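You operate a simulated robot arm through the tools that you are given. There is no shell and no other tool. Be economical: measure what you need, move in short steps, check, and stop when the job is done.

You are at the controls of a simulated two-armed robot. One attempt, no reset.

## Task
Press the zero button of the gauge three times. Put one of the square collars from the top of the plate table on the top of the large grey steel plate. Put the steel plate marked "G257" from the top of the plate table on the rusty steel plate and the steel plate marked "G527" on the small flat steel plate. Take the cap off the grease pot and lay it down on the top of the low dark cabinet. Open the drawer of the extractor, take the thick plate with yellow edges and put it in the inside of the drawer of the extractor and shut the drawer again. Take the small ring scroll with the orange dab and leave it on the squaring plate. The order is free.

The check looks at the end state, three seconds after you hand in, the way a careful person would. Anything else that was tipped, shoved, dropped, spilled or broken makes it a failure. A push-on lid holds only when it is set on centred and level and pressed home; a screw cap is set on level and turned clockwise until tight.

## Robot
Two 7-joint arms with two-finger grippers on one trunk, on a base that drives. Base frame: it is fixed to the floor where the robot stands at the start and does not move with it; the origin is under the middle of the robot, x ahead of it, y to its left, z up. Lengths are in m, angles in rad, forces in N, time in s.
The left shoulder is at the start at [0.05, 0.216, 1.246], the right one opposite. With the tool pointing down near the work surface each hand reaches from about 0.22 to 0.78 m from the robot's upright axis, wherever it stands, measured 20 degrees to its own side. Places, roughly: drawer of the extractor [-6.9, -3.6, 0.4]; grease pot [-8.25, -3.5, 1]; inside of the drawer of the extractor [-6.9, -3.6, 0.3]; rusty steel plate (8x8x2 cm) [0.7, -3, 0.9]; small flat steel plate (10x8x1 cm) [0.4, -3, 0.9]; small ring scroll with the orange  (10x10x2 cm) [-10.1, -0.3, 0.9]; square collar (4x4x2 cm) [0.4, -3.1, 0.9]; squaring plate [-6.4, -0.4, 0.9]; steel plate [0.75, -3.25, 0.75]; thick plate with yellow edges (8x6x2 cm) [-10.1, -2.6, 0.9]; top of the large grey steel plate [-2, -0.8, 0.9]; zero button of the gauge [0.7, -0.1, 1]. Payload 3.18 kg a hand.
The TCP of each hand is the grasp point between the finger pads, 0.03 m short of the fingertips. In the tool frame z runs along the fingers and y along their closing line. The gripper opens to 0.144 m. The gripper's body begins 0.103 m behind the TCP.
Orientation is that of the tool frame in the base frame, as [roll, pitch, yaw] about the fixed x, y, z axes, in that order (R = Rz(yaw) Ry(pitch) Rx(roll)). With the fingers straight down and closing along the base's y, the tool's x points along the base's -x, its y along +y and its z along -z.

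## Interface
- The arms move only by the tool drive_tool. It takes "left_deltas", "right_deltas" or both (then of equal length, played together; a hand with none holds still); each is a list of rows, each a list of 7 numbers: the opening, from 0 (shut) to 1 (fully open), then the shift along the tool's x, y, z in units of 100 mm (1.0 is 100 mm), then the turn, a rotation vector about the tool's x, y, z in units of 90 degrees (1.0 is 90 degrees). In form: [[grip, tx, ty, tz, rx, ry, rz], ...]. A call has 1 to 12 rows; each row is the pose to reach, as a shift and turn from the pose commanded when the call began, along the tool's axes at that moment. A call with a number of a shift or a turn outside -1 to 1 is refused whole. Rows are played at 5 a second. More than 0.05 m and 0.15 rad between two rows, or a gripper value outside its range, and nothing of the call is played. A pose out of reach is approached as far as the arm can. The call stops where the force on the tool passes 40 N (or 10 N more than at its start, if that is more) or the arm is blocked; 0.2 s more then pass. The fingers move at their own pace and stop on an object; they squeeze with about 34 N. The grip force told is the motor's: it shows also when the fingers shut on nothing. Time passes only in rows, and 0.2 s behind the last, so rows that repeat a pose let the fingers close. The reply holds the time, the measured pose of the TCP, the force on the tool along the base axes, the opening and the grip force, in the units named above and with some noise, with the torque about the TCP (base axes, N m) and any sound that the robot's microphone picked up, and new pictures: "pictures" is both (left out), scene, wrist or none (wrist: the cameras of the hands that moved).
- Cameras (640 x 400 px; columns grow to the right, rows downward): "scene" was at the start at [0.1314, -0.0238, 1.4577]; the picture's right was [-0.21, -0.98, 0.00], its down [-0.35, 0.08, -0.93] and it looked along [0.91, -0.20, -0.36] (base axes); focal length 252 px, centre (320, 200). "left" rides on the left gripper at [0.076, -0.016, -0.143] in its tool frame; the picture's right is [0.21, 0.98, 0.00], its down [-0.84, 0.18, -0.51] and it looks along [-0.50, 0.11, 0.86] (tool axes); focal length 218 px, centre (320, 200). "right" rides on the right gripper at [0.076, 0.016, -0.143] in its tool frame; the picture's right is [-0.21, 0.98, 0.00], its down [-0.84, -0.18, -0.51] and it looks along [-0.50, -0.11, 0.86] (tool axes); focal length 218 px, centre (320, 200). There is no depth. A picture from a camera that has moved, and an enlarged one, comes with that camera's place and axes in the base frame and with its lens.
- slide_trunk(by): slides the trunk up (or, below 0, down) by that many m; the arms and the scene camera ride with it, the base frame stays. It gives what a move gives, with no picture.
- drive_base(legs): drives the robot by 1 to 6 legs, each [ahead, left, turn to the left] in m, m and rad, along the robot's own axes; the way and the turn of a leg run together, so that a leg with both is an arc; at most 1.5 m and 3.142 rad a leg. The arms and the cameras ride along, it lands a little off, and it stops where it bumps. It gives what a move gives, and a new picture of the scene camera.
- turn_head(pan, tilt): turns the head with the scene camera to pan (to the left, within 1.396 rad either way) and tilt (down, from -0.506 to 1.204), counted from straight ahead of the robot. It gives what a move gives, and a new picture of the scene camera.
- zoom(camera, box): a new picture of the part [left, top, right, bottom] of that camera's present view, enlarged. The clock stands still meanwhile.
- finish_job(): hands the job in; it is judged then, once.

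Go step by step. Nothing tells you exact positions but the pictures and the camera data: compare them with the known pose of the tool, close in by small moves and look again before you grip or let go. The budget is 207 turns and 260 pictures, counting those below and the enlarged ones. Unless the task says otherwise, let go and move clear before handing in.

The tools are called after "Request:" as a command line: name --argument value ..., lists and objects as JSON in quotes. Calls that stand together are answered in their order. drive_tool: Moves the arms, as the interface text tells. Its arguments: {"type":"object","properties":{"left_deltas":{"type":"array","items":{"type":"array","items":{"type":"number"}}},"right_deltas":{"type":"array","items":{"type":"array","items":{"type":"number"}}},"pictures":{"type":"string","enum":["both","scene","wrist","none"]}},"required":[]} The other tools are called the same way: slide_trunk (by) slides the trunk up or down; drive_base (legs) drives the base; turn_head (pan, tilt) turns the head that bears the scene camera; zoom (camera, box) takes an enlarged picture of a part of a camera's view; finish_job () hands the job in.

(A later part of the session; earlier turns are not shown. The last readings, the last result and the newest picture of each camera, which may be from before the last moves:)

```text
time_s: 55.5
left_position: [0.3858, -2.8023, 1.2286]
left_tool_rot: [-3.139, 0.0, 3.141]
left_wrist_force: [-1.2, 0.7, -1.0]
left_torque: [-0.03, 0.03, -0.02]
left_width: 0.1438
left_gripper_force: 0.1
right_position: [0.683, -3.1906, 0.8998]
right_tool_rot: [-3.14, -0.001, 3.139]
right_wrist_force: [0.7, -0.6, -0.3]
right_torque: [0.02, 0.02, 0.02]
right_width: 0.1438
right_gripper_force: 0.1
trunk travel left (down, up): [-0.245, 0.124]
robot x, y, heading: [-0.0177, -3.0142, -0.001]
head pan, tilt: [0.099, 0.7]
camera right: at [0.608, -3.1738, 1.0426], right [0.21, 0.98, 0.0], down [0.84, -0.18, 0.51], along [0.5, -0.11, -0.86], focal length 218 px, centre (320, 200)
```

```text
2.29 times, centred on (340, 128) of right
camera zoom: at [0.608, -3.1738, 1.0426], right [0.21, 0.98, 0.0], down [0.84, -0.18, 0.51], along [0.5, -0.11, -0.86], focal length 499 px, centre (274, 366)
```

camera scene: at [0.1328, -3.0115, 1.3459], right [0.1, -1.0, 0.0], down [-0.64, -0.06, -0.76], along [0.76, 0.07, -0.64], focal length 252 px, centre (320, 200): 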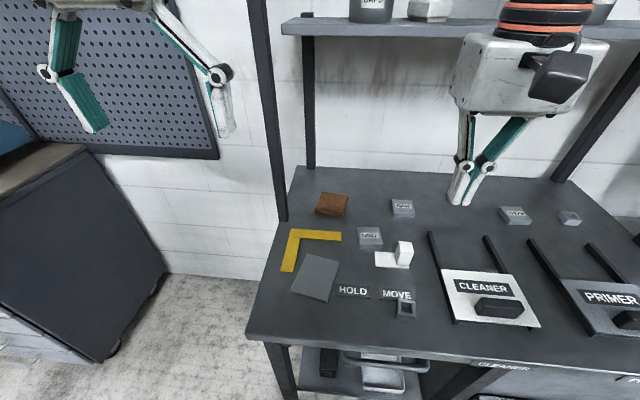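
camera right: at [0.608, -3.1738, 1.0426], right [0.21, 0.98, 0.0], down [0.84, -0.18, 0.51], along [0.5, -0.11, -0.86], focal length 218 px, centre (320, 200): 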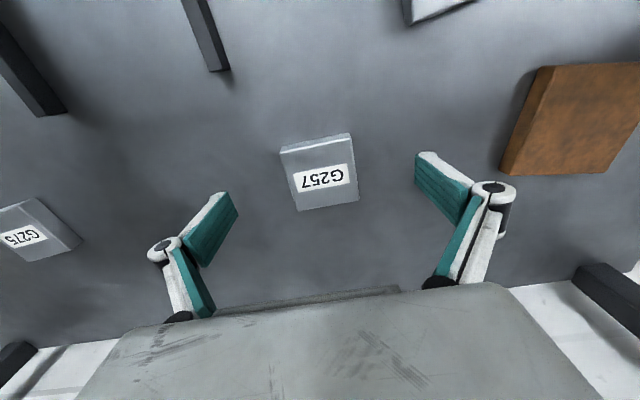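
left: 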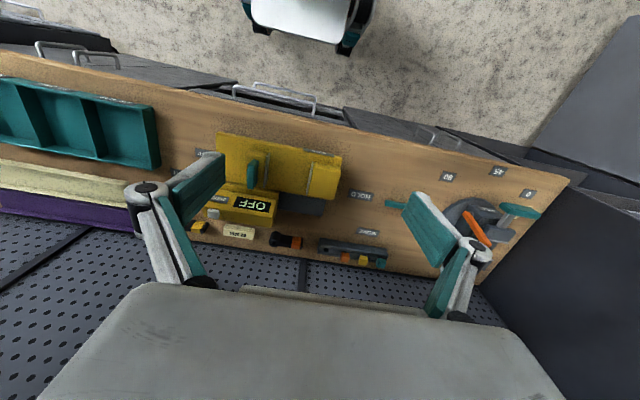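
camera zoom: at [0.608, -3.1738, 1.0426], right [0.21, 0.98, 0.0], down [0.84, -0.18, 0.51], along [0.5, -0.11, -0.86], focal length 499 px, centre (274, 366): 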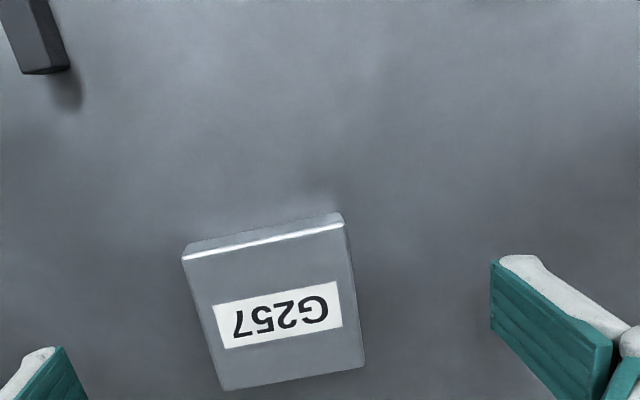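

The plate is centred between the fingers. I'll go down 1.2 cm more, close, and lift slightly.

Request:
drive_tool --right_deltas '[[1, 0, 0, 0.13, 0, 0, 0], [0.2, 0, 0, 0.13, 0, 0, 0], [0, 0, 0, 0.13, 0, 0, 0], [0, 0, 0, 0.13, 0, 0, 0], [0, 0, 0, 0.13, 0, 0, 0]]' --pictures "none"

Request:
drive_tool --right_deltas '[[0, 0, 0, -0.2, 0, 0, 0], [0, 0, 0, -0.5, 0, 0, 0], [0, 0, 0, -0.6, 0, 0, 0]]' --pictures "both"

```text
time_s: 56.6
left_position: [0.3845, -2.8013, 1.2297]
left_tool_rot: [-3.142, 0.001, -3.141]
left_wrist_force: [-0.9, 0.1, -0.8]
left_torque: [0.02, 0.0, 0.01]
left_width: 0.144
left_gripper_force: 0.0
right_position: [0.6838, -3.1901, 0.8905]
right_tool_rot: [3.141, 0.003, 3.14]
right_wrist_force: [1.6, -2.0, 12.1]
right_torque: [0.06, -0.13, 0.0]
right_width: 0.0577
right_gripper_force: 33.7
trunk travel left (down, up): [-0.245, 0.124]
robot x, y, heading: [-0.0185, -3.0192, 0.002]
head pan, tilt: [0.099, 0.7]
```

```text
time_s: 57.5
left_position: [0.3859, -2.8016, 1.2283]
left_tool_rot: [-3.14, 0.001, -3.141]
left_wrist_force: [-0.3, 0.3, 0.4]
left_torque: [0.01, -0.02, -0.01]
left_width: 0.1441
left_gripper_force: 0.0
right_position: [0.6848, -3.1899, 0.9475]
right_tool_rot: [3.141, -0.002, 3.141]
right_wrist_force: [0.3, -0.1, 0.0]
right_torque: [0.01, -0.02, -0.02]
right_width: 0.0
right_gripper_force: 30.5
trunk travel left (down, up): [-0.245, 0.124]
robot x, y, heading: [-0.0122, -3.0162, -0.002]
head pan, tilt: [0.099, 0.7]
camera scene: at [0.1326, -3.0122, 1.3458], right [0.1, -1.0, 0.0], down [-0.64, -0.06, -0.76], along [0.76, 0.07, -0.64], focal length 252 px, centre (320, 200)
camera right: at [0.6079, -3.1733, 1.0897], right [0.21, 0.98, 0.0], down [0.84, -0.18, 0.51], along [0.5, -0.11, -0.86], focal length 218 px, centre (320, 200)
```

scene: 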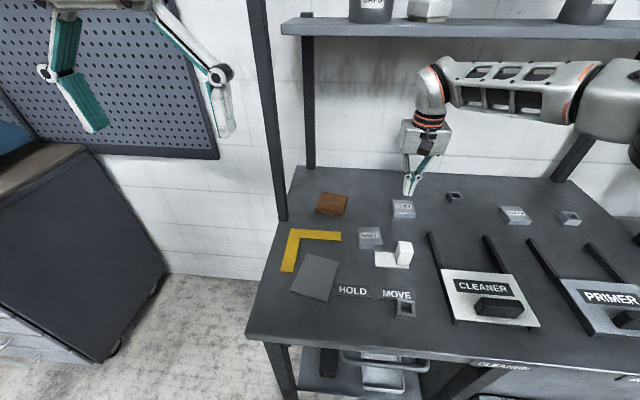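
right: 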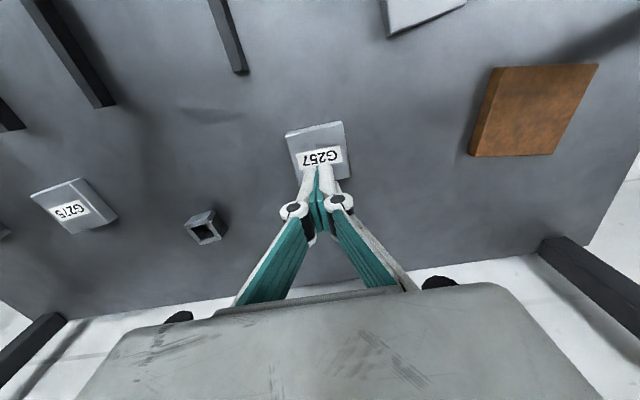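

The fingers slipped off because the grip was too shallow. I'll open and go lower to find the table surface first.

Request:
drive_tool --right_deltas '[[0.7, 0.04, 0, 0, 0, 0, 0], [0.7, 0.04, 0, 0, 0, 0, 0], [0.7, 0.04, 0, 0.3, 0, 0, 0], [0.7, 0.04, 0, 0.55, 0, 0, 0], [0.7, 0.04, 0, 0.62, 0, 0, 0], [0.7, 0.04, 0, 0.67, 0, 0, 0], [0.7, 0.04, 0, 0.72, 0, 0, 0], [0.7, 0.04, 0, 0.72, 0, 0, 0]]' --pictures "wrist"

Request:
zoom --camera "right" --box '[200, 90, 440, 240]'

```text
time_s: 59.1
left_position: [0.3859, -2.8011, 1.2297]
left_tool_rot: [-3.14, 0.0, 3.141]
left_wrist_force: [0.3, -0.1, 0.4]
left_torque: [-0.01, 0.05, -0.03]
left_width: 0.1438
left_gripper_force: 0.1
right_position: [0.6808, -3.1912, 0.8827]
right_tool_rot: [3.138, 0.006, 3.133]
right_wrist_force: [-6.9, -1.5, 12.1]
right_torque: [-0.3, 0.31, -0.15]
right_width: 0.1054
right_gripper_force: 3.5
trunk travel left (down, up): [-0.245, 0.124]
robot x, y, heading: [-0.0168, -3.0172, -0.002]
head pan, tilt: [0.099, 0.7]
stopped in row 8 (right hand): the force on the tool passed its limit at 51 N (the readings are from after the stop); the commanded pose is now the measured one
camera right: at [0.6045, -3.1745, 1.0252], right [0.22, 0.98, 0.0], down [0.84, -0.19, 0.51], along [0.5, -0.11, -0.86], focal length 218 px, centre (320, 200)
```

right: 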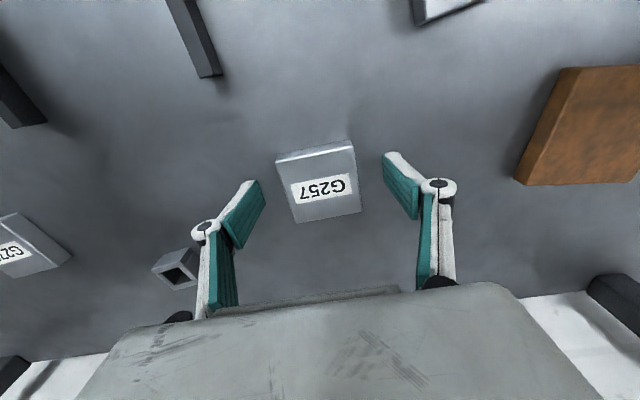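

```text
2.67 times, centred on (320, 165) of right
camera zoom: at [0.6045, -3.1745, 1.0252], right [0.22, 0.98, 0.0], down [0.84, -0.19, 0.51], along [0.5, -0.11, -0.86], focal length 582 px, centre (320, 293)
```

zoom: 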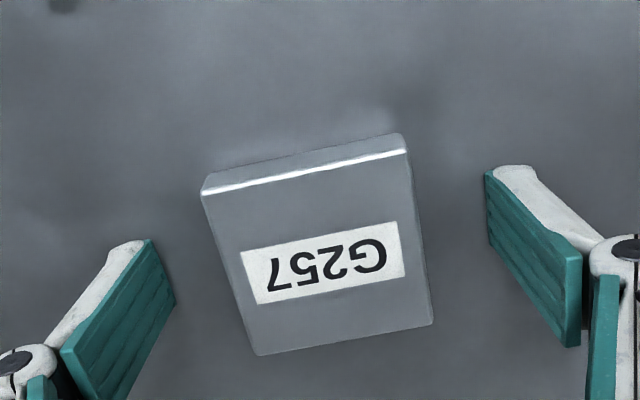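

The fingertips touched the table at TCP z≈0.883, so the table top is at about 0.852. I'll close right there, then lift just a little and check the width.

Request:
drive_tool --right_deltas '[[0.3, 0, 0, -0.01, 0, 0, 0], [0, 0, 0, -0.01, 0, 0, 0], [0, 0, 0, -0.01, 0, 0, 0], [0, 0, 0, -0.01, 0, 0, 0]]' --pictures "wrist"

Request:
zoom --camera "right" --box '[200, 90, 440, 240]'

```text
time_s: 59.8
left_position: [0.3841, -2.8007, 1.2276]
left_tool_rot: [-3.137, 0.002, -3.141]
left_wrist_force: [0.4, 0.2, -0.7]
left_torque: [0.01, 0.05, 0.01]
left_width: 0.1438
left_gripper_force: 0.1
right_position: [0.683, -3.1922, 0.8896]
right_tool_rot: [3.138, 0.015, 3.129]
right_wrist_force: [-9.0, -1.8, 20.8]
right_torque: [-0.87, 0.44, -0.43]
right_width: 0.0573
right_gripper_force: 34.2
trunk travel left (down, up): [-0.245, 0.124]
robot x, y, heading: [-0.0183, -3.0158, -0.006]
head pan, tilt: [0.099, 0.7]
stopped in row 3 (right hand): the force on the tool passed its limit at 40 N (the readings are from after the stop); the commanded pose is now the measured one
camera right: at [0.6047, -3.1756, 1.0311], right [0.22, 0.98, 0.01], down [0.83, -0.19, 0.52], along [0.51, -0.11, -0.85], focal length 218 px, centre (320, 200)
```

right: 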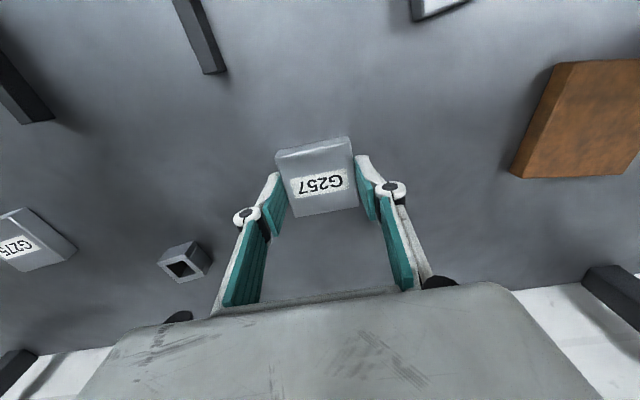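

```text
2.67 times, centred on (320, 165) of right
camera zoom: at [0.6047, -3.1756, 1.0311], right [0.22, 0.98, 0.01], down [0.83, -0.19, 0.52], along [0.51, -0.11, -0.85], focal length 582 px, centre (320, 293)
```

zoom: 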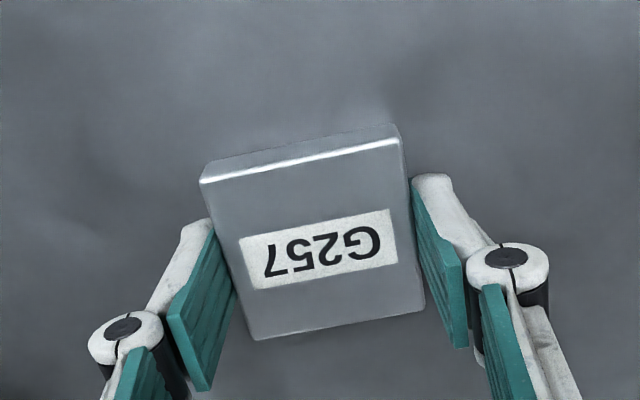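

The plate is between the pads, with the tips resting on the table. I'll lift very slowly this time.

Request:
drive_tool --right_deltas '[[0, 0, 0, -0.01, 0, 0, 0], [0, 0, 0, -0.03, 0, 0, 0], [0, 0, 0, -0.06, 0, 0, 0], [0, 0, 0, -0.09, 0, 0, 0], [0, 0, 0, -0.12, 0, 0, 0], [0, 0, 0, -0.15, 0, 0, 0]]' --pictures "wrist"

Request:
zoom --camera "scene" --box '[340, 100, 500, 260]'

```text
time_s: 61.2
left_position: [0.386, -2.8022, 1.2293]
left_tool_rot: [-3.141, -0.001, 3.139]
left_wrist_force: [0.2, 0.3, 0.6]
left_torque: [0.03, 0.04, -0.02]
left_width: 0.1443
left_gripper_force: 0.1
right_position: [0.6832, -3.1928, 0.8994]
right_tool_rot: [3.14, 0.011, 3.134]
right_wrist_force: [0.5, 0.0, -4.0]
right_torque: [0.0, -0.02, 0.02]
right_width: 0.0574
right_gripper_force: 34.0
trunk travel left (down, up): [-0.245, 0.124]
robot x, y, heading: [-0.0154, -3.0134, -0.004]
head pan, tilt: [0.099, 0.7]
camera right: at [0.606, -3.1759, 1.0423], right [0.22, 0.98, 0.0], down [0.83, -0.19, 0.52], along [0.51, -0.11, -0.86], focal length 218 px, centre (320, 200)
```

right: 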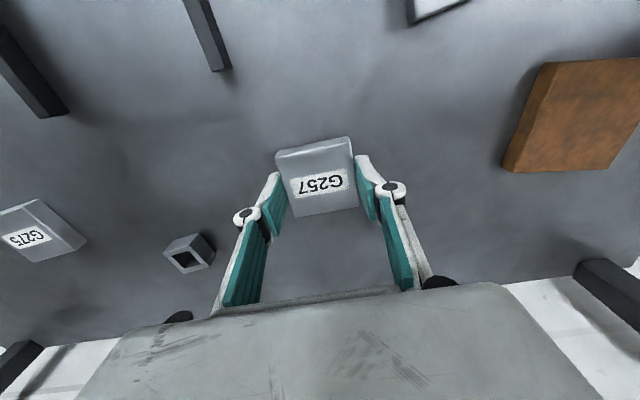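

```text
2.50 times, centred on (420, 180) of scene
camera zoom: at [0.1327, -3.0125, 1.3458], right [0.1, -1.0, 0.0], down [-0.64, -0.06, -0.76], along [0.76, 0.07, -0.64], focal length 630 px, centre (70, 250)
```

zoom: 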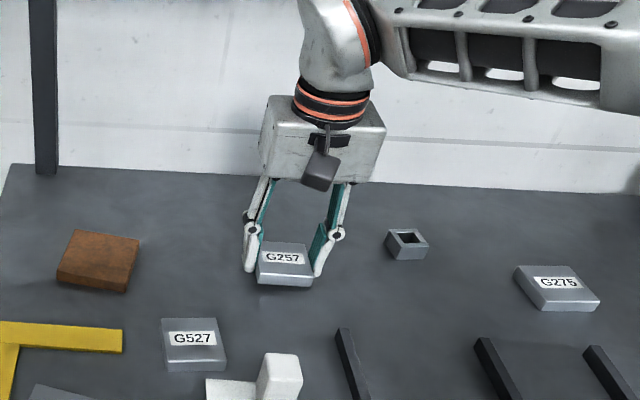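

The plate is held (about 4 N). I'll raise it slowly and then move the base left so it comes over the rusty plate at about [0.682, -2.984].

Request:
drive_tool --right_deltas '[[0, 0, 0, -0.06, 0, 0, 0], [0, 0, 0, -0.14, 0, 0, 0], [0, 0, 0, -0.22, 0, 0, 0], [0, 0, 0, -0.3, 0, 0, 0], [0, 0, 0, -0.38, 0, 0, 0], [0, 0, 0, -0.46, 0, 0, 0], [0, 0, 0, -0.5, 0, 0, 0]]' --pictures "none"

Request:
drive_base --legs '[[0, 0.2, 0]]'

Request:
drive_tool --right_deltas '[[0, 0, 0, 0, 0, 0, 0]]' --pictures "wrist"

```text
time_s: 62.8
left_position: [0.386, -2.8024, 1.2286]
left_tool_rot: [-3.14, 0.0, 3.139]
left_wrist_force: [0.1, 0.7, 0.2]
left_torque: [-0.02, -0.01, -0.04]
left_width: 0.1437
left_gripper_force: 0.1
right_position: [0.6824, -3.1937, 0.952]
right_tool_rot: [3.14, 0.013, 3.134]
right_wrist_force: [0.0, 0.1, -3.6]
right_torque: [0.01, 0.02, 0.01]
right_width: 0.0574
right_gripper_force: 33.9
trunk travel left (down, up): [-0.245, 0.124]
robot x, y, heading: [-0.0159, -3.0146, -0.0]
head pan, tilt: [0.099, 0.7]
```

```text
time_s: 65.2
left_position: [0.3867, -2.6018, 1.2293]
left_tool_rot: [-3.139, 0.0, 3.139]
left_wrist_force: [-0.5, -0.1, -0.2]
left_torque: [0.02, 0.01, 0.01]
left_width: 0.1443
left_gripper_force: 0.0
right_position: [0.6842, -2.9936, 0.9515]
right_tool_rot: [3.139, 0.014, 3.134]
right_wrist_force: [0.0, 0.0, -4.2]
right_torque: [0.0, 0.02, -0.01]
right_width: 0.0577
right_gripper_force: 33.9
trunk travel left (down, up): [-0.245, 0.124]
robot x, y, heading: [-0.0153, -2.8175, -0.006]
head pan, tilt: [0.099, 0.7]
camera scene: at [0.1332, -2.8127, 1.3459], right [0.1, -1.0, 0.0], down [-0.64, -0.06, -0.76], along [0.76, 0.07, -0.64], focal length 252 px, centre (320, 200)
```

scene: 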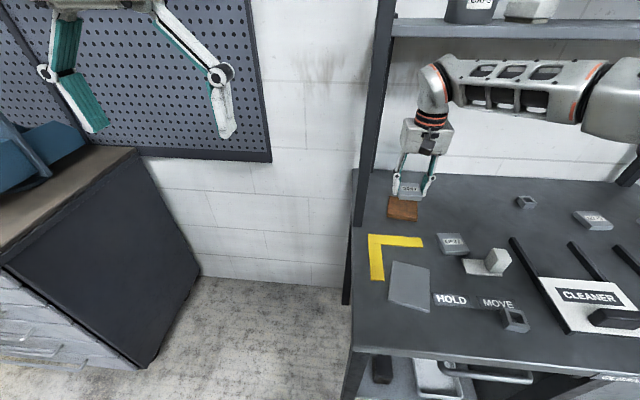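

```text
time_s: 65.6
left_position: [0.3857, -2.6018, 1.2292]
left_tool_rot: [-3.138, 0.0, 3.14]
left_wrist_force: [0.6, -0.4, -0.2]
left_torque: [0.03, 0.01, -0.01]
left_width: 0.1439
left_gripper_force: 0.1
right_position: [0.6835, -2.9943, 0.9496]
right_tool_rot: [3.14, 0.011, 3.133]
right_wrist_force: [-0.6, 0.4, -4.6]
right_torque: [0.0, -0.03, 0.0]
right_width: 0.0572
right_gripper_force: 33.8
trunk travel left (down, up): [-0.245, 0.124]
robot x, y, heading: [-0.0169, -2.8217, -0.002]
head pan, tilt: [0.099, 0.7]
camera right: at [0.6058, -2.9763, 1.0923], right [0.22, 0.98, 0.0], down [0.83, -0.19, 0.52], along [0.51, -0.11, -0.86], focal length 218 px, centre (320, 200)
```

right: 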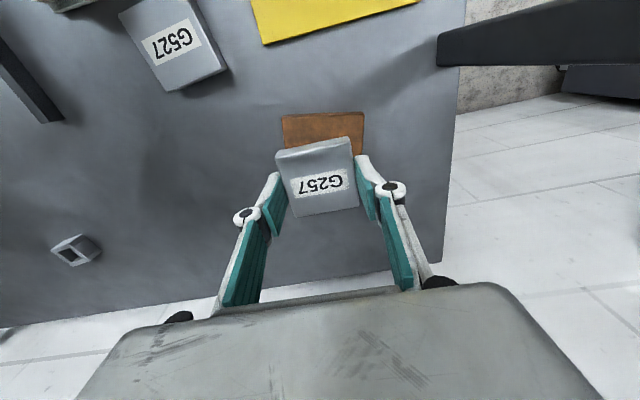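

The rusty plate's centre comes out at about [0.684, -2.987], so a 7 mm sideways shift is needed. I'll lower slowly until contact.

Request:
drive_tool --right_deltas '[[0, 0, 0.07, 0.1, 0, 0, 0], [0, 0, 0.07, 0.2, 0, 0, 0], [0, 0, 0.07, 0.3, 0, 0, 0], [0, 0, 0.07, 0.36, 0, 0, 0], [0, 0, 0.07, 0.39, 0, 0, 0], [0, 0, 0.07, 0.41, 0, 0, 0]]' --pictures "wrist"

Request:
zoom --camera "scene" --box '[330, 100, 490, 260]'

```text
time_s: 67.0
left_position: [0.3876, -2.6024, 1.2297]
left_tool_rot: [-3.14, 0.001, 3.138]
left_wrist_force: [1.0, 0.4, 0.2]
left_torque: [-0.01, -0.01, 0.01]
left_width: 0.1444
left_gripper_force: 0.1
right_position: [0.6836, -2.9873, 0.9105]
right_tool_rot: [3.14, 0.013, 3.132]
right_wrist_force: [-0.5, -0.1, -5.0]
right_torque: [0.0, 0.0, 0.01]
right_width: 0.0574
right_gripper_force: 34.5
trunk travel left (down, up): [-0.245, 0.124]
robot x, y, heading: [-0.0193, -2.8146, 0.001]
head pan, tilt: [0.099, 0.7]
camera right: at [0.6064, -2.9696, 1.0519], right [0.22, 0.98, 0.0], down [0.83, -0.19, 0.52], along [0.51, -0.11, -0.86], focal length 218 px, centre (320, 200)
```

right: 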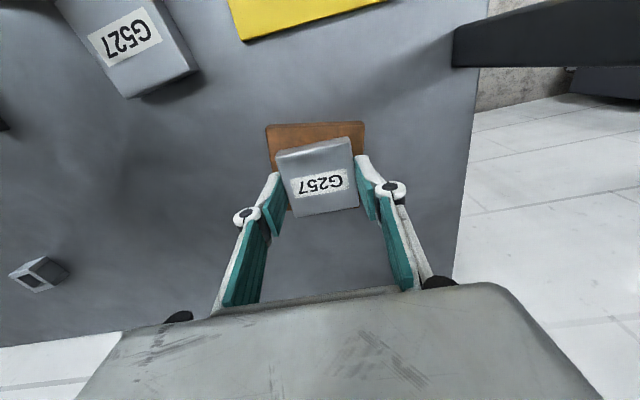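

```text
2.50 times, centred on (410, 180) of scene
camera zoom: at [0.1332, -2.8131, 1.3459], right [0.1, -1.0, 0.0], down [-0.64, -0.06, -0.76], along [0.76, 0.07, -0.64], focal length 630 px, centre (95, 250)
```

zoom: 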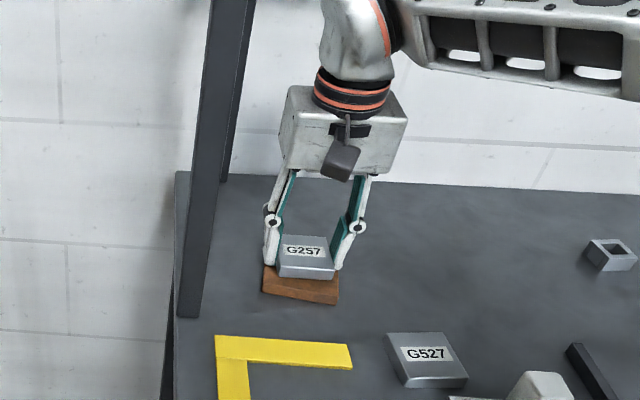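

Not in contact yet but well centred. I'll lower the last few millimetres.

Request:
drive_tool --right_deltas '[[0, 0, 0, 0.02, 0, 0, 0], [0, 0, 0, 0.04, 0, 0, 0], [0, 0, 0, 0.06, 0, 0, 0], [0, 0, 0, 0.06, 0, 0, 0]]' --pictures "none"

```text
time_s: 68.0
left_position: [0.3864, -2.6034, 1.2298]
left_tool_rot: [-3.14, 0.002, 3.139]
left_wrist_force: [-0.1, 0.0, 0.2]
left_torque: [-0.02, -0.01, 0.01]
left_width: 0.1442
left_gripper_force: 0.0
right_position: [0.6832, -2.9866, 0.9052]
right_tool_rot: [3.141, 0.014, 3.133]
right_wrist_force: [-0.4, -0.1, -0.7]
right_torque: [-0.12, -0.02, -0.03]
right_width: 0.0577
right_gripper_force: 34.4
trunk travel left (down, up): [-0.245, 0.124]
robot x, y, heading: [-0.0156, -2.8173, -0.002]
head pan, tilt: [0.099, 0.7]
```

Contact has begun. One more millimetre, then I'll open a little and rise straight up.

Request:
drive_tool --right_deltas '[[0, 0, 0, 0.01, 0, 0, 0], [0.5, 0, 0, 0.01, 0, 0, 0], [0.6, 0, 0, 0.01, 0, 0, 0], [0.6, 0, 0, 0.0, 0, 0, 0], [0.6, 0, 0, -0.2, 0, 0, 0], [0.6, 0, 0, -0.5, 0, 0, 0], [0.6, 0.0, 0, -0.8, 0, 0, 0]]' --pictures "both"

```text
time_s: 69.6
left_position: [0.3846, -2.6018, 1.23]
left_tool_rot: [-3.138, 0.002, 3.139]
left_wrist_force: [-0.6, 0.4, -0.6]
left_torque: [-0.03, -0.01, 0.01]
left_width: 0.1442
left_gripper_force: 0.0
right_position: [0.6809, -2.9857, 0.9863]
right_tool_rot: [3.138, 0.015, 3.133]
right_wrist_force: [1.2, -0.2, -0.1]
right_torque: [0.03, -0.03, 0.01]
right_width: 0.0866
right_gripper_force: 0.0
trunk travel left (down, up): [-0.245, 0.124]
robot x, y, heading: [-0.018, -2.8158, 0.0]
head pan, tilt: [0.099, 0.7]
camera scene: at [0.132, -2.8125, 1.3461], right [0.1, -1.0, 0.0], down [-0.64, -0.06, -0.77], along [0.76, 0.07, -0.64], focal length 252 px, centre (320, 200)
camera right: at [0.6038, -2.9685, 1.1266], right [0.22, 0.98, 0.0], down [0.83, -0.19, 0.52], along [0.51, -0.11, -0.85], focal length 218 px, centre (320, 200)
```

scene: 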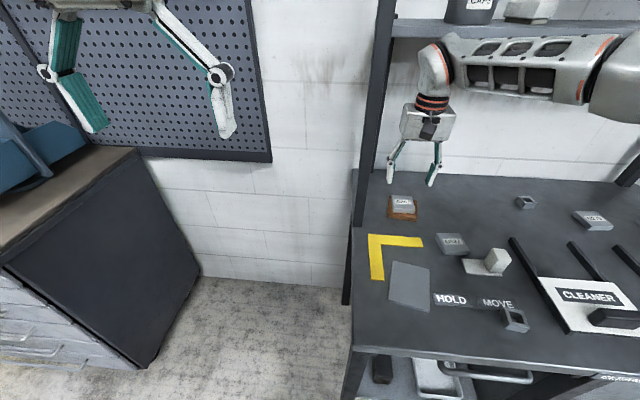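
right: 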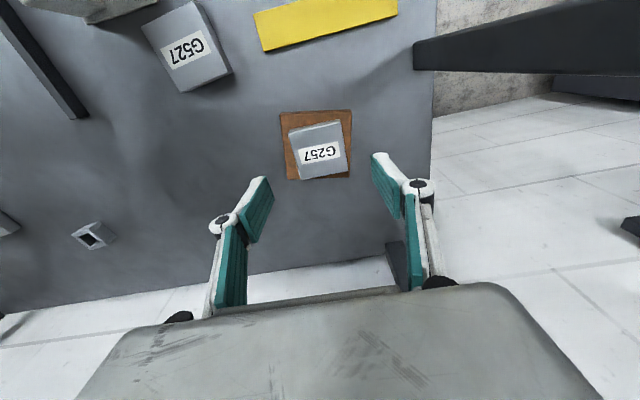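

G257 sits centred on the rusty plate. Next is G527 at about [0.562, -3.091], turned about 7°, reachable from here.

Request:
drive_tool --right_deltas '[[0.6, 0.3, -0.3, -0.1, 0, 0, 0], [0.6, 0.6, -0.6, -0.1, 0, 0, -0.03], [0.6, 0.9, -0.9, -0.1, 0, 0, -0.07], [0.6, 1, -1, -0.1, 0, 0, -0.077]]' --pictures "none"

Request:
drive_tool --right_deltas '[[0.6, 0.19, -0.05, 0.2, 0, 0, 0], [0.6, 0.19, -0.05, 0.4, 0, 0, 0]]' --pictures "wrist"

Request:
zoom --camera "right" --box '[200, 60, 440, 210]'

```text
time_s: 70.6
left_position: [0.3863, -2.6018, 1.2298]
left_tool_rot: [-3.14, -0.001, 3.14]
left_wrist_force: [0.1, 0.6, -0.7]
left_torque: [0.01, -0.01, 0.01]
left_width: 0.1439
left_gripper_force: 0.1
right_position: [0.5821, -3.0857, 0.9927]
right_tool_rot: [-3.139, 0.014, -3.029]
right_wrist_force: [0.2, -0.2, -0.3]
right_torque: [0.0, 0.01, -0.01]
right_width: 0.0865
right_gripper_force: 0.0
trunk travel left (down, up): [-0.245, 0.124]
robot x, y, heading: [-0.0161, -2.8192, 0.004]
head pan, tilt: [0.099, 0.7]
```

```text
time_s: 71.2
left_position: [0.3861, -2.6024, 1.2288]
left_tool_rot: [-3.141, 0.002, 3.141]
left_wrist_force: [-0.8, -0.5, 0.6]
left_torque: [0.0, 0.07, -0.02]
left_width: 0.1438
left_gripper_force: 0.2
right_position: [0.5635, -3.0932, 0.9522]
right_tool_rot: [3.141, 0.013, -3.028]
right_wrist_force: [0.3, -0.5, 0.2]
right_torque: [-0.01, 0.04, -0.01]
right_width: 0.0863
right_gripper_force: 0.0
trunk travel left (down, up): [-0.245, 0.124]
robot x, y, heading: [-0.0159, -2.8164, 0.002]
head pan, tilt: [0.099, 0.7]
camera right: at [0.4851, -3.0851, 1.0937], right [0.1, 1.0, 0.0], down [0.85, -0.08, 0.52], along [0.52, -0.05, -0.85], focal length 218 px, centre (320, 200)
```

right: 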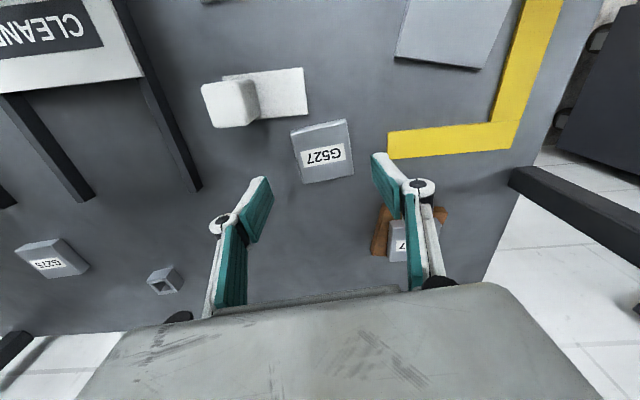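

```text
2.67 times, centred on (320, 135) of right
camera zoom: at [0.4851, -3.0851, 1.0937], right [0.1, 1.0, 0.0], down [0.85, -0.08, 0.52], along [0.52, -0.05, -0.85], focal length 582 px, centre (320, 373)
```

zoom: 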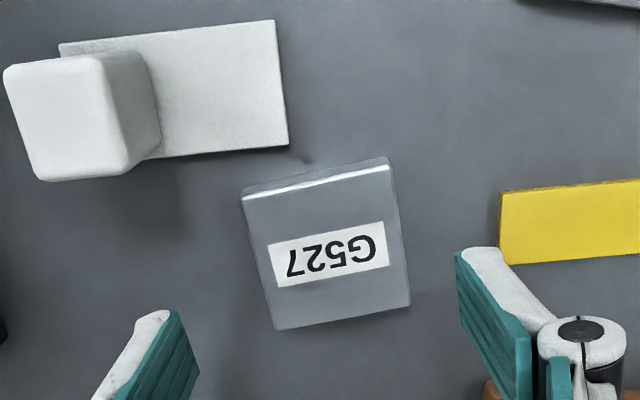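

G527 is centred and aligned. I'll descend, close and lift slowly.

Request:
drive_tool --right_deltas '[[0.6, 0, 0.03, 0.3, 0, 0, 0], [0.6, 0, 0.03, 0.5, 0, 0, 0], [0.6, 0, 0.03, 0.6, 0, 0, 0], [0.2, 0, 0.03, 0.61, 0, 0, 0], [0, 0, 0.03, 0.61, 0, 0, 0], [0, 0, 0.03, 0.61, 0, 0, 0]]' --pictures "none"

Request:
drive_tool --right_deltas '[[0, 0, 0, -0.01, 0, 0, 0], [0, 0, 0, -0.04, 0, 0, 0], [0, 0, 0, -0.08, 0, 0, 0], [0, 0, 0, -0.14, 0, 0, 0], [0, 0, 0, -0.22, 0, 0, 0], [0, 0, 0, -0.3, 0, 0, 0], [0, 0, 0, -0.38, 0, 0, 0], [0, 0, 0, -0.46, 0, 0, 0], [0, 0, 0, -0.54, 0, 0, 0], [0, 0, 0, -0.62, 0, 0, 0]]' --pictures "both"

```text
time_s: 72.6
left_position: [0.3853, -2.6023, 1.2299]
left_tool_rot: [-3.139, 0.0, 3.14]
left_wrist_force: [-0.6, -0.3, -0.3]
left_torque: [0.02, 0.01, 0.01]
left_width: 0.1436
left_gripper_force: 0.0
right_position: [0.5649, -3.0895, 0.8927]
right_tool_rot: [3.141, 0.014, -3.03]
right_wrist_force: [0.0, -1.0, 5.3]
right_torque: [-0.06, 0.28, -0.03]
right_width: 0.0577
right_gripper_force: 34.1
trunk travel left (down, up): [-0.245, 0.124]
robot x, y, heading: [-0.0166, -2.8183, -0.001]
head pan, tilt: [0.099, 0.7]
```

```text
time_s: 74.8
left_position: [0.3858, -2.6022, 1.2299]
left_tool_rot: [-3.14, 0.0, 3.138]
left_wrist_force: [0.0, -0.1, -0.6]
left_torque: [0.0, 0.02, -0.01]
left_width: 0.1438
left_gripper_force: 0.1
right_position: [0.563, -3.0904, 0.9532]
right_tool_rot: [-3.141, 0.011, -3.028]
right_wrist_force: [0.1, 0.3, -3.7]
right_torque: [0.0, -0.02, 0.03]
right_width: 0.0576
right_gripper_force: 34.0
trunk travel left (down, up): [-0.245, 0.124]
robot x, y, heading: [-0.0184, -2.8169, -0.001]
head pan, tilt: [0.099, 0.7]
camera scene: at [0.133, -2.8131, 1.3459], right [0.1, -1.0, 0.0], down [-0.64, -0.06, -0.76], along [0.76, 0.07, -0.64], focal length 252 px, centre (320, 200)
camera right: at [0.4847, -3.0821, 1.0953], right [0.1, 1.0, 0.0], down [0.85, -0.09, 0.52], along [0.52, -0.05, -0.86], focal length 218 px, centre (320, 200)
```

scene: 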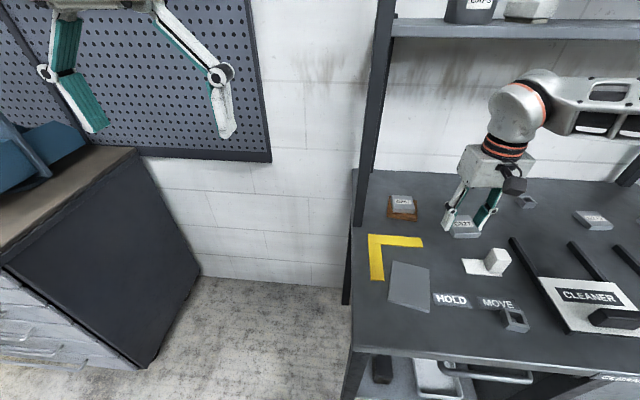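
right: 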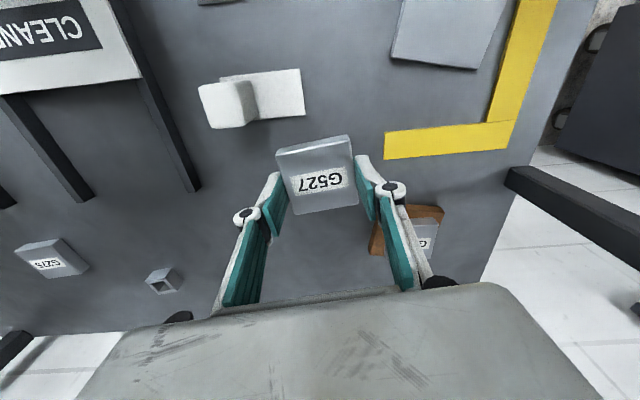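

G527 is held. The flat plate's centre comes out at about [0.445, -2.965], turned about -12°. I'll carry the piece there and turn it to match.

Request:
drive_tool --right_deltas '[[0, 0.2, 0.25, 0, 0, 0, 0], [0, 0.4, 0.5, 0, 0, 0, 0], [0, 0.6, 0.75, 0, 0, 0, 0], [0, 0.75, 1.0, 0, 0, 0, 0]]' --pictures "none"

Request:
drive_tool --right_deltas '[[0, 0.1, 0.15, 0, 0, 0, 0.07], [0, 0.2, 0.3, 0, 0, 0, 0.14], [0, 0.28, 0.38, 0, 0, 0, 0.21]]' --pictures "both"

```text
time_s: 75.8
left_position: [0.3875, -2.6021, 1.2292]
left_tool_rot: [-3.137, 0.0, 3.14]
left_wrist_force: [-0.4, 0.5, 0.5]
left_torque: [-0.02, -0.01, 0.01]
left_width: 0.1439
left_gripper_force: 0.1
right_position: [0.4776, -2.9975, 0.952]
right_tool_rot: [-3.141, 0.015, -3.029]
right_wrist_force: [0.4, 0.5, -4.7]
right_torque: [-0.03, -0.01, 0.01]
right_width: 0.0573
right_gripper_force: 34.2
trunk travel left (down, up): [-0.245, 0.124]
robot x, y, heading: [-0.0148, -2.8187, -0.007]
head pan, tilt: [0.099, 0.7]
```

```text
time_s: 76.6
left_position: [0.3869, -2.6024, 1.2298]
left_tool_rot: [-3.141, -0.001, 3.139]
left_wrist_force: [0.1, 0.6, 0.1]
left_torque: [0.01, 0.0, 0.01]
left_width: 0.1441
left_gripper_force: 0.1
right_position: [0.4457, -2.9627, 0.9511]
right_tool_rot: [3.135, 0.012, 2.923]
right_wrist_force: [-0.6, 0.8, -3.8]
right_torque: [-0.01, 0.0, -0.01]
right_width: 0.0576
right_gripper_force: 34.3
trunk travel left (down, up): [-0.245, 0.124]
robot x, y, heading: [-0.0141, -2.8168, -0.004]
head pan, tilt: [0.099, 0.7]
camera scene: at [0.133, -2.8129, 1.3459], right [0.1, -1.0, 0.0], down [-0.64, -0.06, -0.76], along [0.76, 0.07, -0.64], focal length 252 px, centre (320, 200)
camera right: at [0.3738, -2.9307, 1.0935], right [0.42, 0.91, 0.01], down [0.78, -0.36, 0.52], along [0.47, -0.21, -0.86], focal length 218 px, centre (320, 200)
```

scene: 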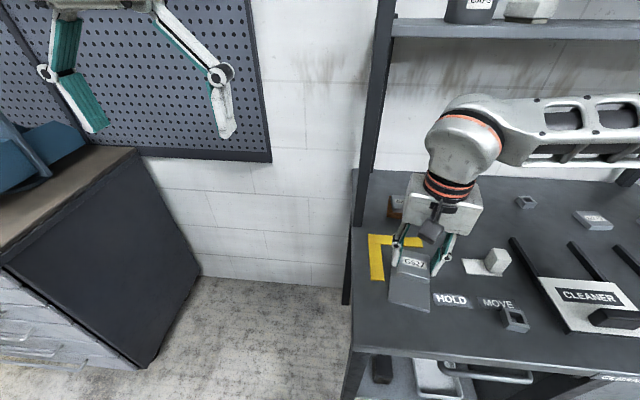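
right: 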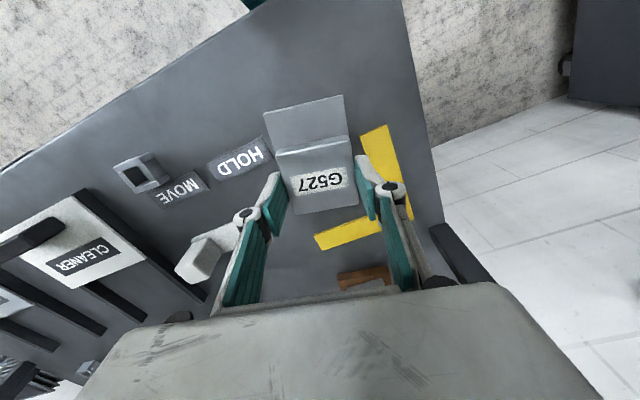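

Centred within about 5 mm. I'll correct that and lower slowly onto the flat plate.

Request:
drive_tool --right_deltas '[[0, 0.03, -0.05, 0.12, 0, 0, 0], [0, 0.03, -0.05, 0.24, 0, 0, 0], [0, 0.03, -0.05, 0.36, 0, 0, 0], [0, 0.03, -0.05, 0.44, 0, 0, 0], [0, 0.03, -0.05, 0.48, 0, 0, 0], [0, 0.03, -0.05, 0.5, 0, 0, 0]]' --pictures "none"

```text
time_s: 78.0
left_position: [0.3863, -2.603, 1.2301]
left_tool_rot: [-3.139, -0.001, 3.139]
left_wrist_force: [0.2, 0.2, 0.4]
left_torque: [0.03, 0.01, -0.02]
left_width: 0.1439
left_gripper_force: 0.1
right_position: [0.4415, -2.9681, 0.9014]
right_tool_rot: [3.137, 0.012, 2.924]
right_wrist_force: [0.4, -0.7, -4.0]
right_torque: [-0.01, 0.0, -0.02]
right_width: 0.0576
right_gripper_force: 34.0
trunk travel left (down, up): [-0.245, 0.124]
robot x, y, heading: [-0.0191, -2.8126, -0.003]
head pan, tilt: [0.099, 0.7]
```

Request:
drive_tool --right_deltas '[[0, 0, 0, 0.02, 0, 0, 0], [0, 0, 0, 0.04, 0, 0, 0], [0, 0, 0, 0.05, 0, 0, 0], [0, 0, 0, 0.05, 0, 0, 0]]' --pictures "wrist"

```text
time_s: 79.0
left_position: [0.3855, -2.6017, 1.2298]
left_tool_rot: [-3.139, 0.003, 3.141]
left_wrist_force: [0.3, 0.5, 0.1]
left_torque: [-0.04, 0.0, 0.01]
left_width: 0.1441
left_gripper_force: 0.0
right_position: [0.4422, -2.9689, 0.8999]
right_tool_rot: [3.135, 0.016, 2.924]
right_wrist_force: [-0.3, -5.5, 26.9]
right_torque: [-0.23, 0.03, 0.02]
right_width: 0.0576
right_gripper_force: 34.0
trunk travel left (down, up): [-0.245, 0.124]
robot x, y, heading: [-0.0136, -2.8154, 0.004]
head pan, tilt: [0.099, 0.7]
camera right: at [0.3698, -2.9356, 1.0408], right [0.42, 0.91, 0.01], down [0.77, -0.36, 0.52], along [0.48, -0.21, -0.85], focal length 218 px, centre (320, 200)
```

right: 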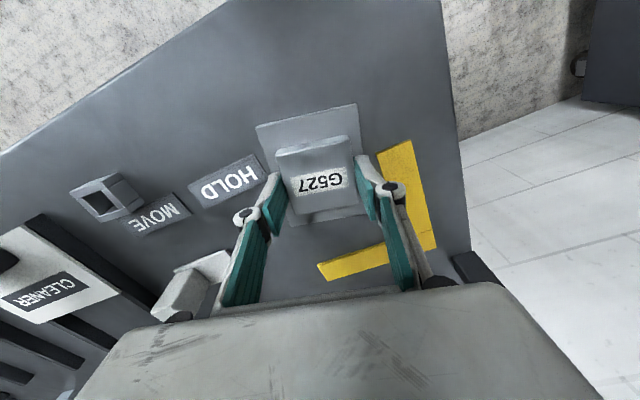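

In contact. I'll ease up slightly, release and rise.

Request:
drive_tool --right_deltas '[[0, 0, 0, -0.03, 0, 0, 0], [0, 0, 0, -0.03, 0, 0, 0], [0.5, 0, 0, -0.03, 0, 0, 0], [0.55, 0, 0, -0.03, 0, 0, 0], [0.55, 0, 0, -0.2, 0, 0, 0], [0.55, 0, 0, -0.5, 0, 0, 0], [0.55, 0.0, 0, -0.9, 0, 0, 0]]' --pictures "both"

```text
time_s: 80.6
left_position: [0.386, -2.6032, 1.2295]
left_tool_rot: [-3.141, 0.002, 3.14]
left_wrist_force: [-0.4, 0.2, 0.9]
left_torque: [0.01, -0.07, -0.01]
left_width: 0.1441
left_gripper_force: 0.0
right_position: [0.4416, -2.968, 0.9888]
right_tool_rot: [3.137, 0.013, 2.926]
right_wrist_force: [-0.1, -0.3, -0.6]
right_torque: [-0.02, -0.02, -0.01]
right_width: 0.0791
right_gripper_force: 0.1
trunk travel left (down, up): [-0.245, 0.124]
robot x, y, heading: [-0.0179, -2.8162, 0.004]
head pan, tilt: [0.099, 0.7]
camera scene: at [0.132, -2.8127, 1.3461], right [0.1, -1.0, 0.0], down [-0.64, -0.06, -0.77], along [0.76, 0.07, -0.64], focal length 252 px, centre (320, 200)
camera right: at [0.3689, -2.9357, 1.1297], right [0.41, 0.91, 0.01], down [0.78, -0.36, 0.52], along [0.47, -0.21, -0.86], focal length 218 px, centre (320, 200)
```

scene: 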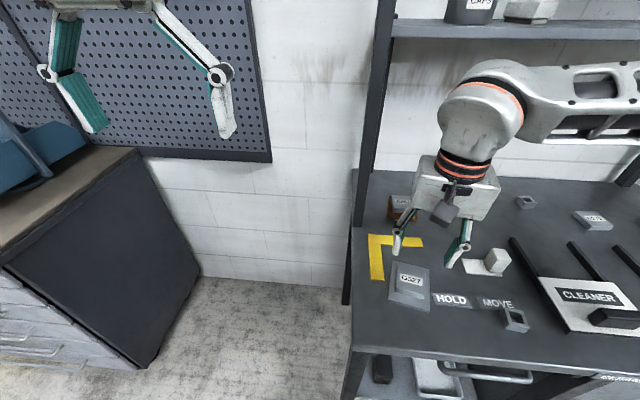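
right: 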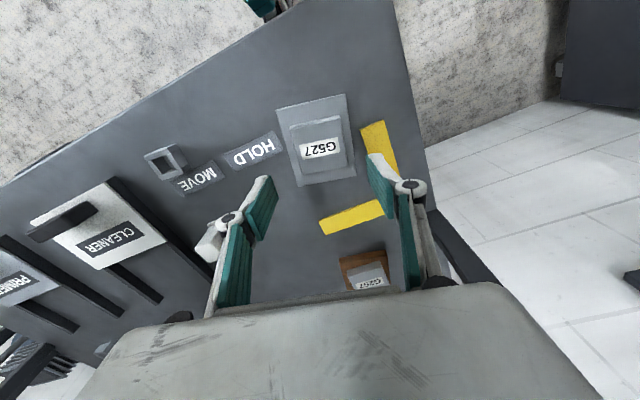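

Both marked plates are placed. Now the collar beside the MOVE label, at about [0.38, -3.147]; I'll move over it.

Request:
drive_tool --right_deltas '[[0.55, 0.05, -0.4, 0, 0, 0, 0], [0.55, 0.1, -0.8, 0, 0, 0, 0], [0.55, 0.11, -1, 0, 0, 0, 0]]' --pictures "none"

Request:
drive_tool --right_deltas '[[0.55, 0.05, -0.4, 0, 0, 0, 0], [0.55, 0.11, -0.8, 0, 0, 0, 0], [0.55, 0.11, -0.86, 0, 0, 0, 0]]' --pictures "wrist"

Request:
zoom --camera "right" --box '[200, 60, 440, 210]'

```text
time_s: 81.4
left_position: [0.3858, -2.6024, 1.2302]
left_tool_rot: [-3.14, -0.001, 3.141]
left_wrist_force: [0.0, -0.5, -0.2]
left_torque: [0.03, 0.03, 0.03]
left_width: 0.1441
left_gripper_force: 0.0
right_position: [0.4082, -3.0643, 0.9864]
right_tool_rot: [3.137, 0.013, 2.925]
right_wrist_force: [-0.6, -0.1, -0.3]
right_torque: [0.0, -0.04, 0.03]
right_width: 0.0793
right_gripper_force: 0.0
trunk travel left (down, up): [-0.245, 0.124]
robot x, y, heading: [-0.0162, -2.8162, -0.001]
head pan, tilt: [0.099, 0.7]
```

```text
time_s: 82.2
left_position: [0.3857, -2.6029, 1.2285]
left_tool_rot: [-3.14, 0.0, 3.14]
left_wrist_force: [-0.2, -0.3, 0.0]
left_torque: [-0.01, -0.01, -0.01]
left_width: 0.1442
left_gripper_force: 0.0
right_position: [0.3804, -3.1455, 0.9858]
right_tool_rot: [3.136, 0.012, 2.926]
right_wrist_force: [-0.5, 0.3, -0.3]
right_torque: [0.02, 0.0, -0.01]
right_width: 0.0792
right_gripper_force: 0.1
trunk travel left (down, up): [-0.245, 0.124]
robot x, y, heading: [-0.016, -2.82, -0.005]
head pan, tilt: [0.099, 0.7]
camera right: at [0.3076, -3.1132, 1.1276], right [0.41, 0.91, 0.01], down [0.78, -0.36, 0.52], along [0.47, -0.21, -0.86], focal length 218 px, centre (320, 200)
```

right: 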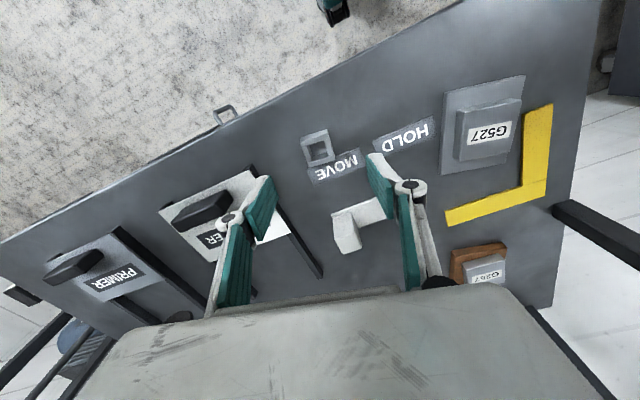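

```text
2.67 times, centred on (320, 135) of right
camera zoom: at [0.3076, -3.1132, 1.1276], right [0.41, 0.91, 0.01], down [0.78, -0.36, 0.52], along [0.47, -0.21, -0.86], focal length 582 px, centre (320, 373)
```

zoom: 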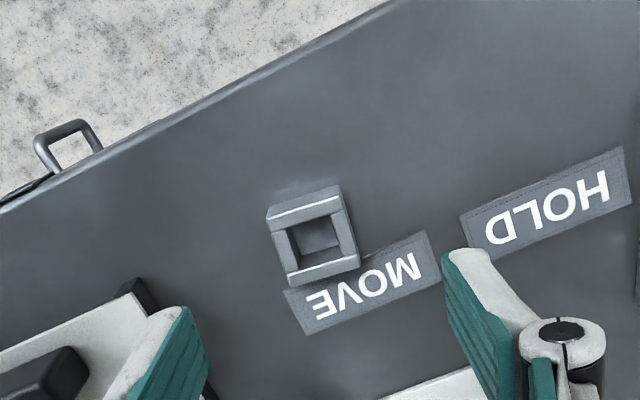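

Collar centre is [0.3825, -3.1495] and it's turned about -4°. I'll align, descend, grip and lift slowly.

Request:
drive_tool --right_deltas '[[0.55, -0.03, -0.03, 0.2, 0, 0, -0.045], [0.55, -0.03, -0.03, 0.5, 0, 0, -0.09], [0.55, -0.03, -0.03, 0.8, 0, 0, -0.09], [0.5, -0.03, -0.03, 0.9, 0, 0, -0.09], [0.2, -0.03, -0.03, 0.9, 0, 0, -0.09], [0, -0.03, -0.03, 0.9, 0, 0, -0.09], [0, -0.03, -0.03, 0.9, 0, 0, -0.09]]' --pictures "none"

Request:
drive_tool --right_deltas '[[0, 0, 0, -0.02, 0, 0, 0], [0, 0, 0, -0.06, 0, 0, 0], [0, 0, 0, -0.12, 0, 0, 0], [0, 0, 0, -0.2, 0, 0, 0], [0, 0, 0, -0.3, 0, 0, 0], [0, 0, 0, -0.4, 0, 0, 0], [0, 0, 0, -0.55, 0, 0, 0], [0, 0, 0, -0.7, 0, 0, 0], [0, 0, 0, -0.85, 0, 0, 0], [0, 0, 0, -1, 0, 0, 0]]' --pictures "wrist"

```text
time_s: 83.8
left_position: [0.3856, -2.6032, 1.2297]
left_tool_rot: [-3.14, -0.001, 3.14]
left_wrist_force: [1.0, -0.2, -0.4]
left_torque: [-0.02, 0.0, 0.0]
left_width: 0.144
left_gripper_force: 0.1
right_position: [0.3834, -3.1493, 0.8957]
right_tool_rot: [3.138, 0.012, 3.065]
right_wrist_force: [0.4, -0.3, -0.4]
right_torque: [0.01, 0.02, 0.0]
right_width: 0.0335
right_gripper_force: 33.7
trunk travel left (down, up): [-0.245, 0.124]
robot x, y, heading: [-0.0193, -2.8171, 0.003]
head pan, tilt: [0.099, 0.7]
```

```text
time_s: 86.0
left_position: [0.3867, -2.6019, 1.2293]
left_tool_rot: [-3.14, 0.001, 3.14]
left_wrist_force: [-0.2, -0.7, -0.1]
left_torque: [0.0, 0.01, -0.04]
left_width: 0.1438
left_gripper_force: 0.0
right_position: [0.3831, -3.1491, 0.9951]
right_tool_rot: [3.14, 0.013, 3.065]
right_wrist_force: [-0.2, 0.4, -1.3]
right_torque: [0.0, 0.02, -0.01]
right_width: 0.0335
right_gripper_force: 34.2
trunk travel left (down, up): [-0.245, 0.124]
robot x, y, heading: [-0.0159, -2.8137, -0.004]
head pan, tilt: [0.099, 0.7]
camera right: at [0.3057, -3.1265, 1.1372], right [0.28, 0.96, 0.01], down [0.82, -0.24, 0.52], along [0.5, -0.14, -0.86], focal length 218 px, centre (320, 200)
```

right: 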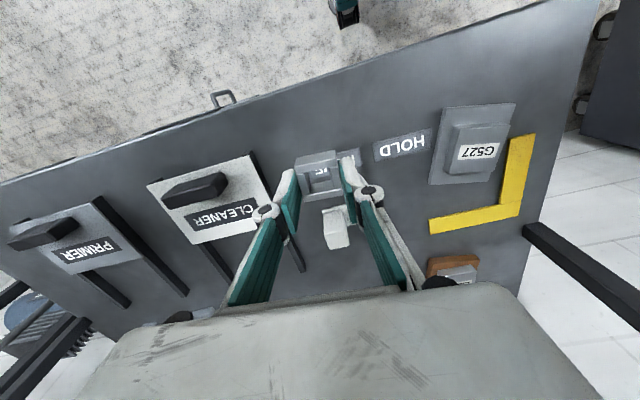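

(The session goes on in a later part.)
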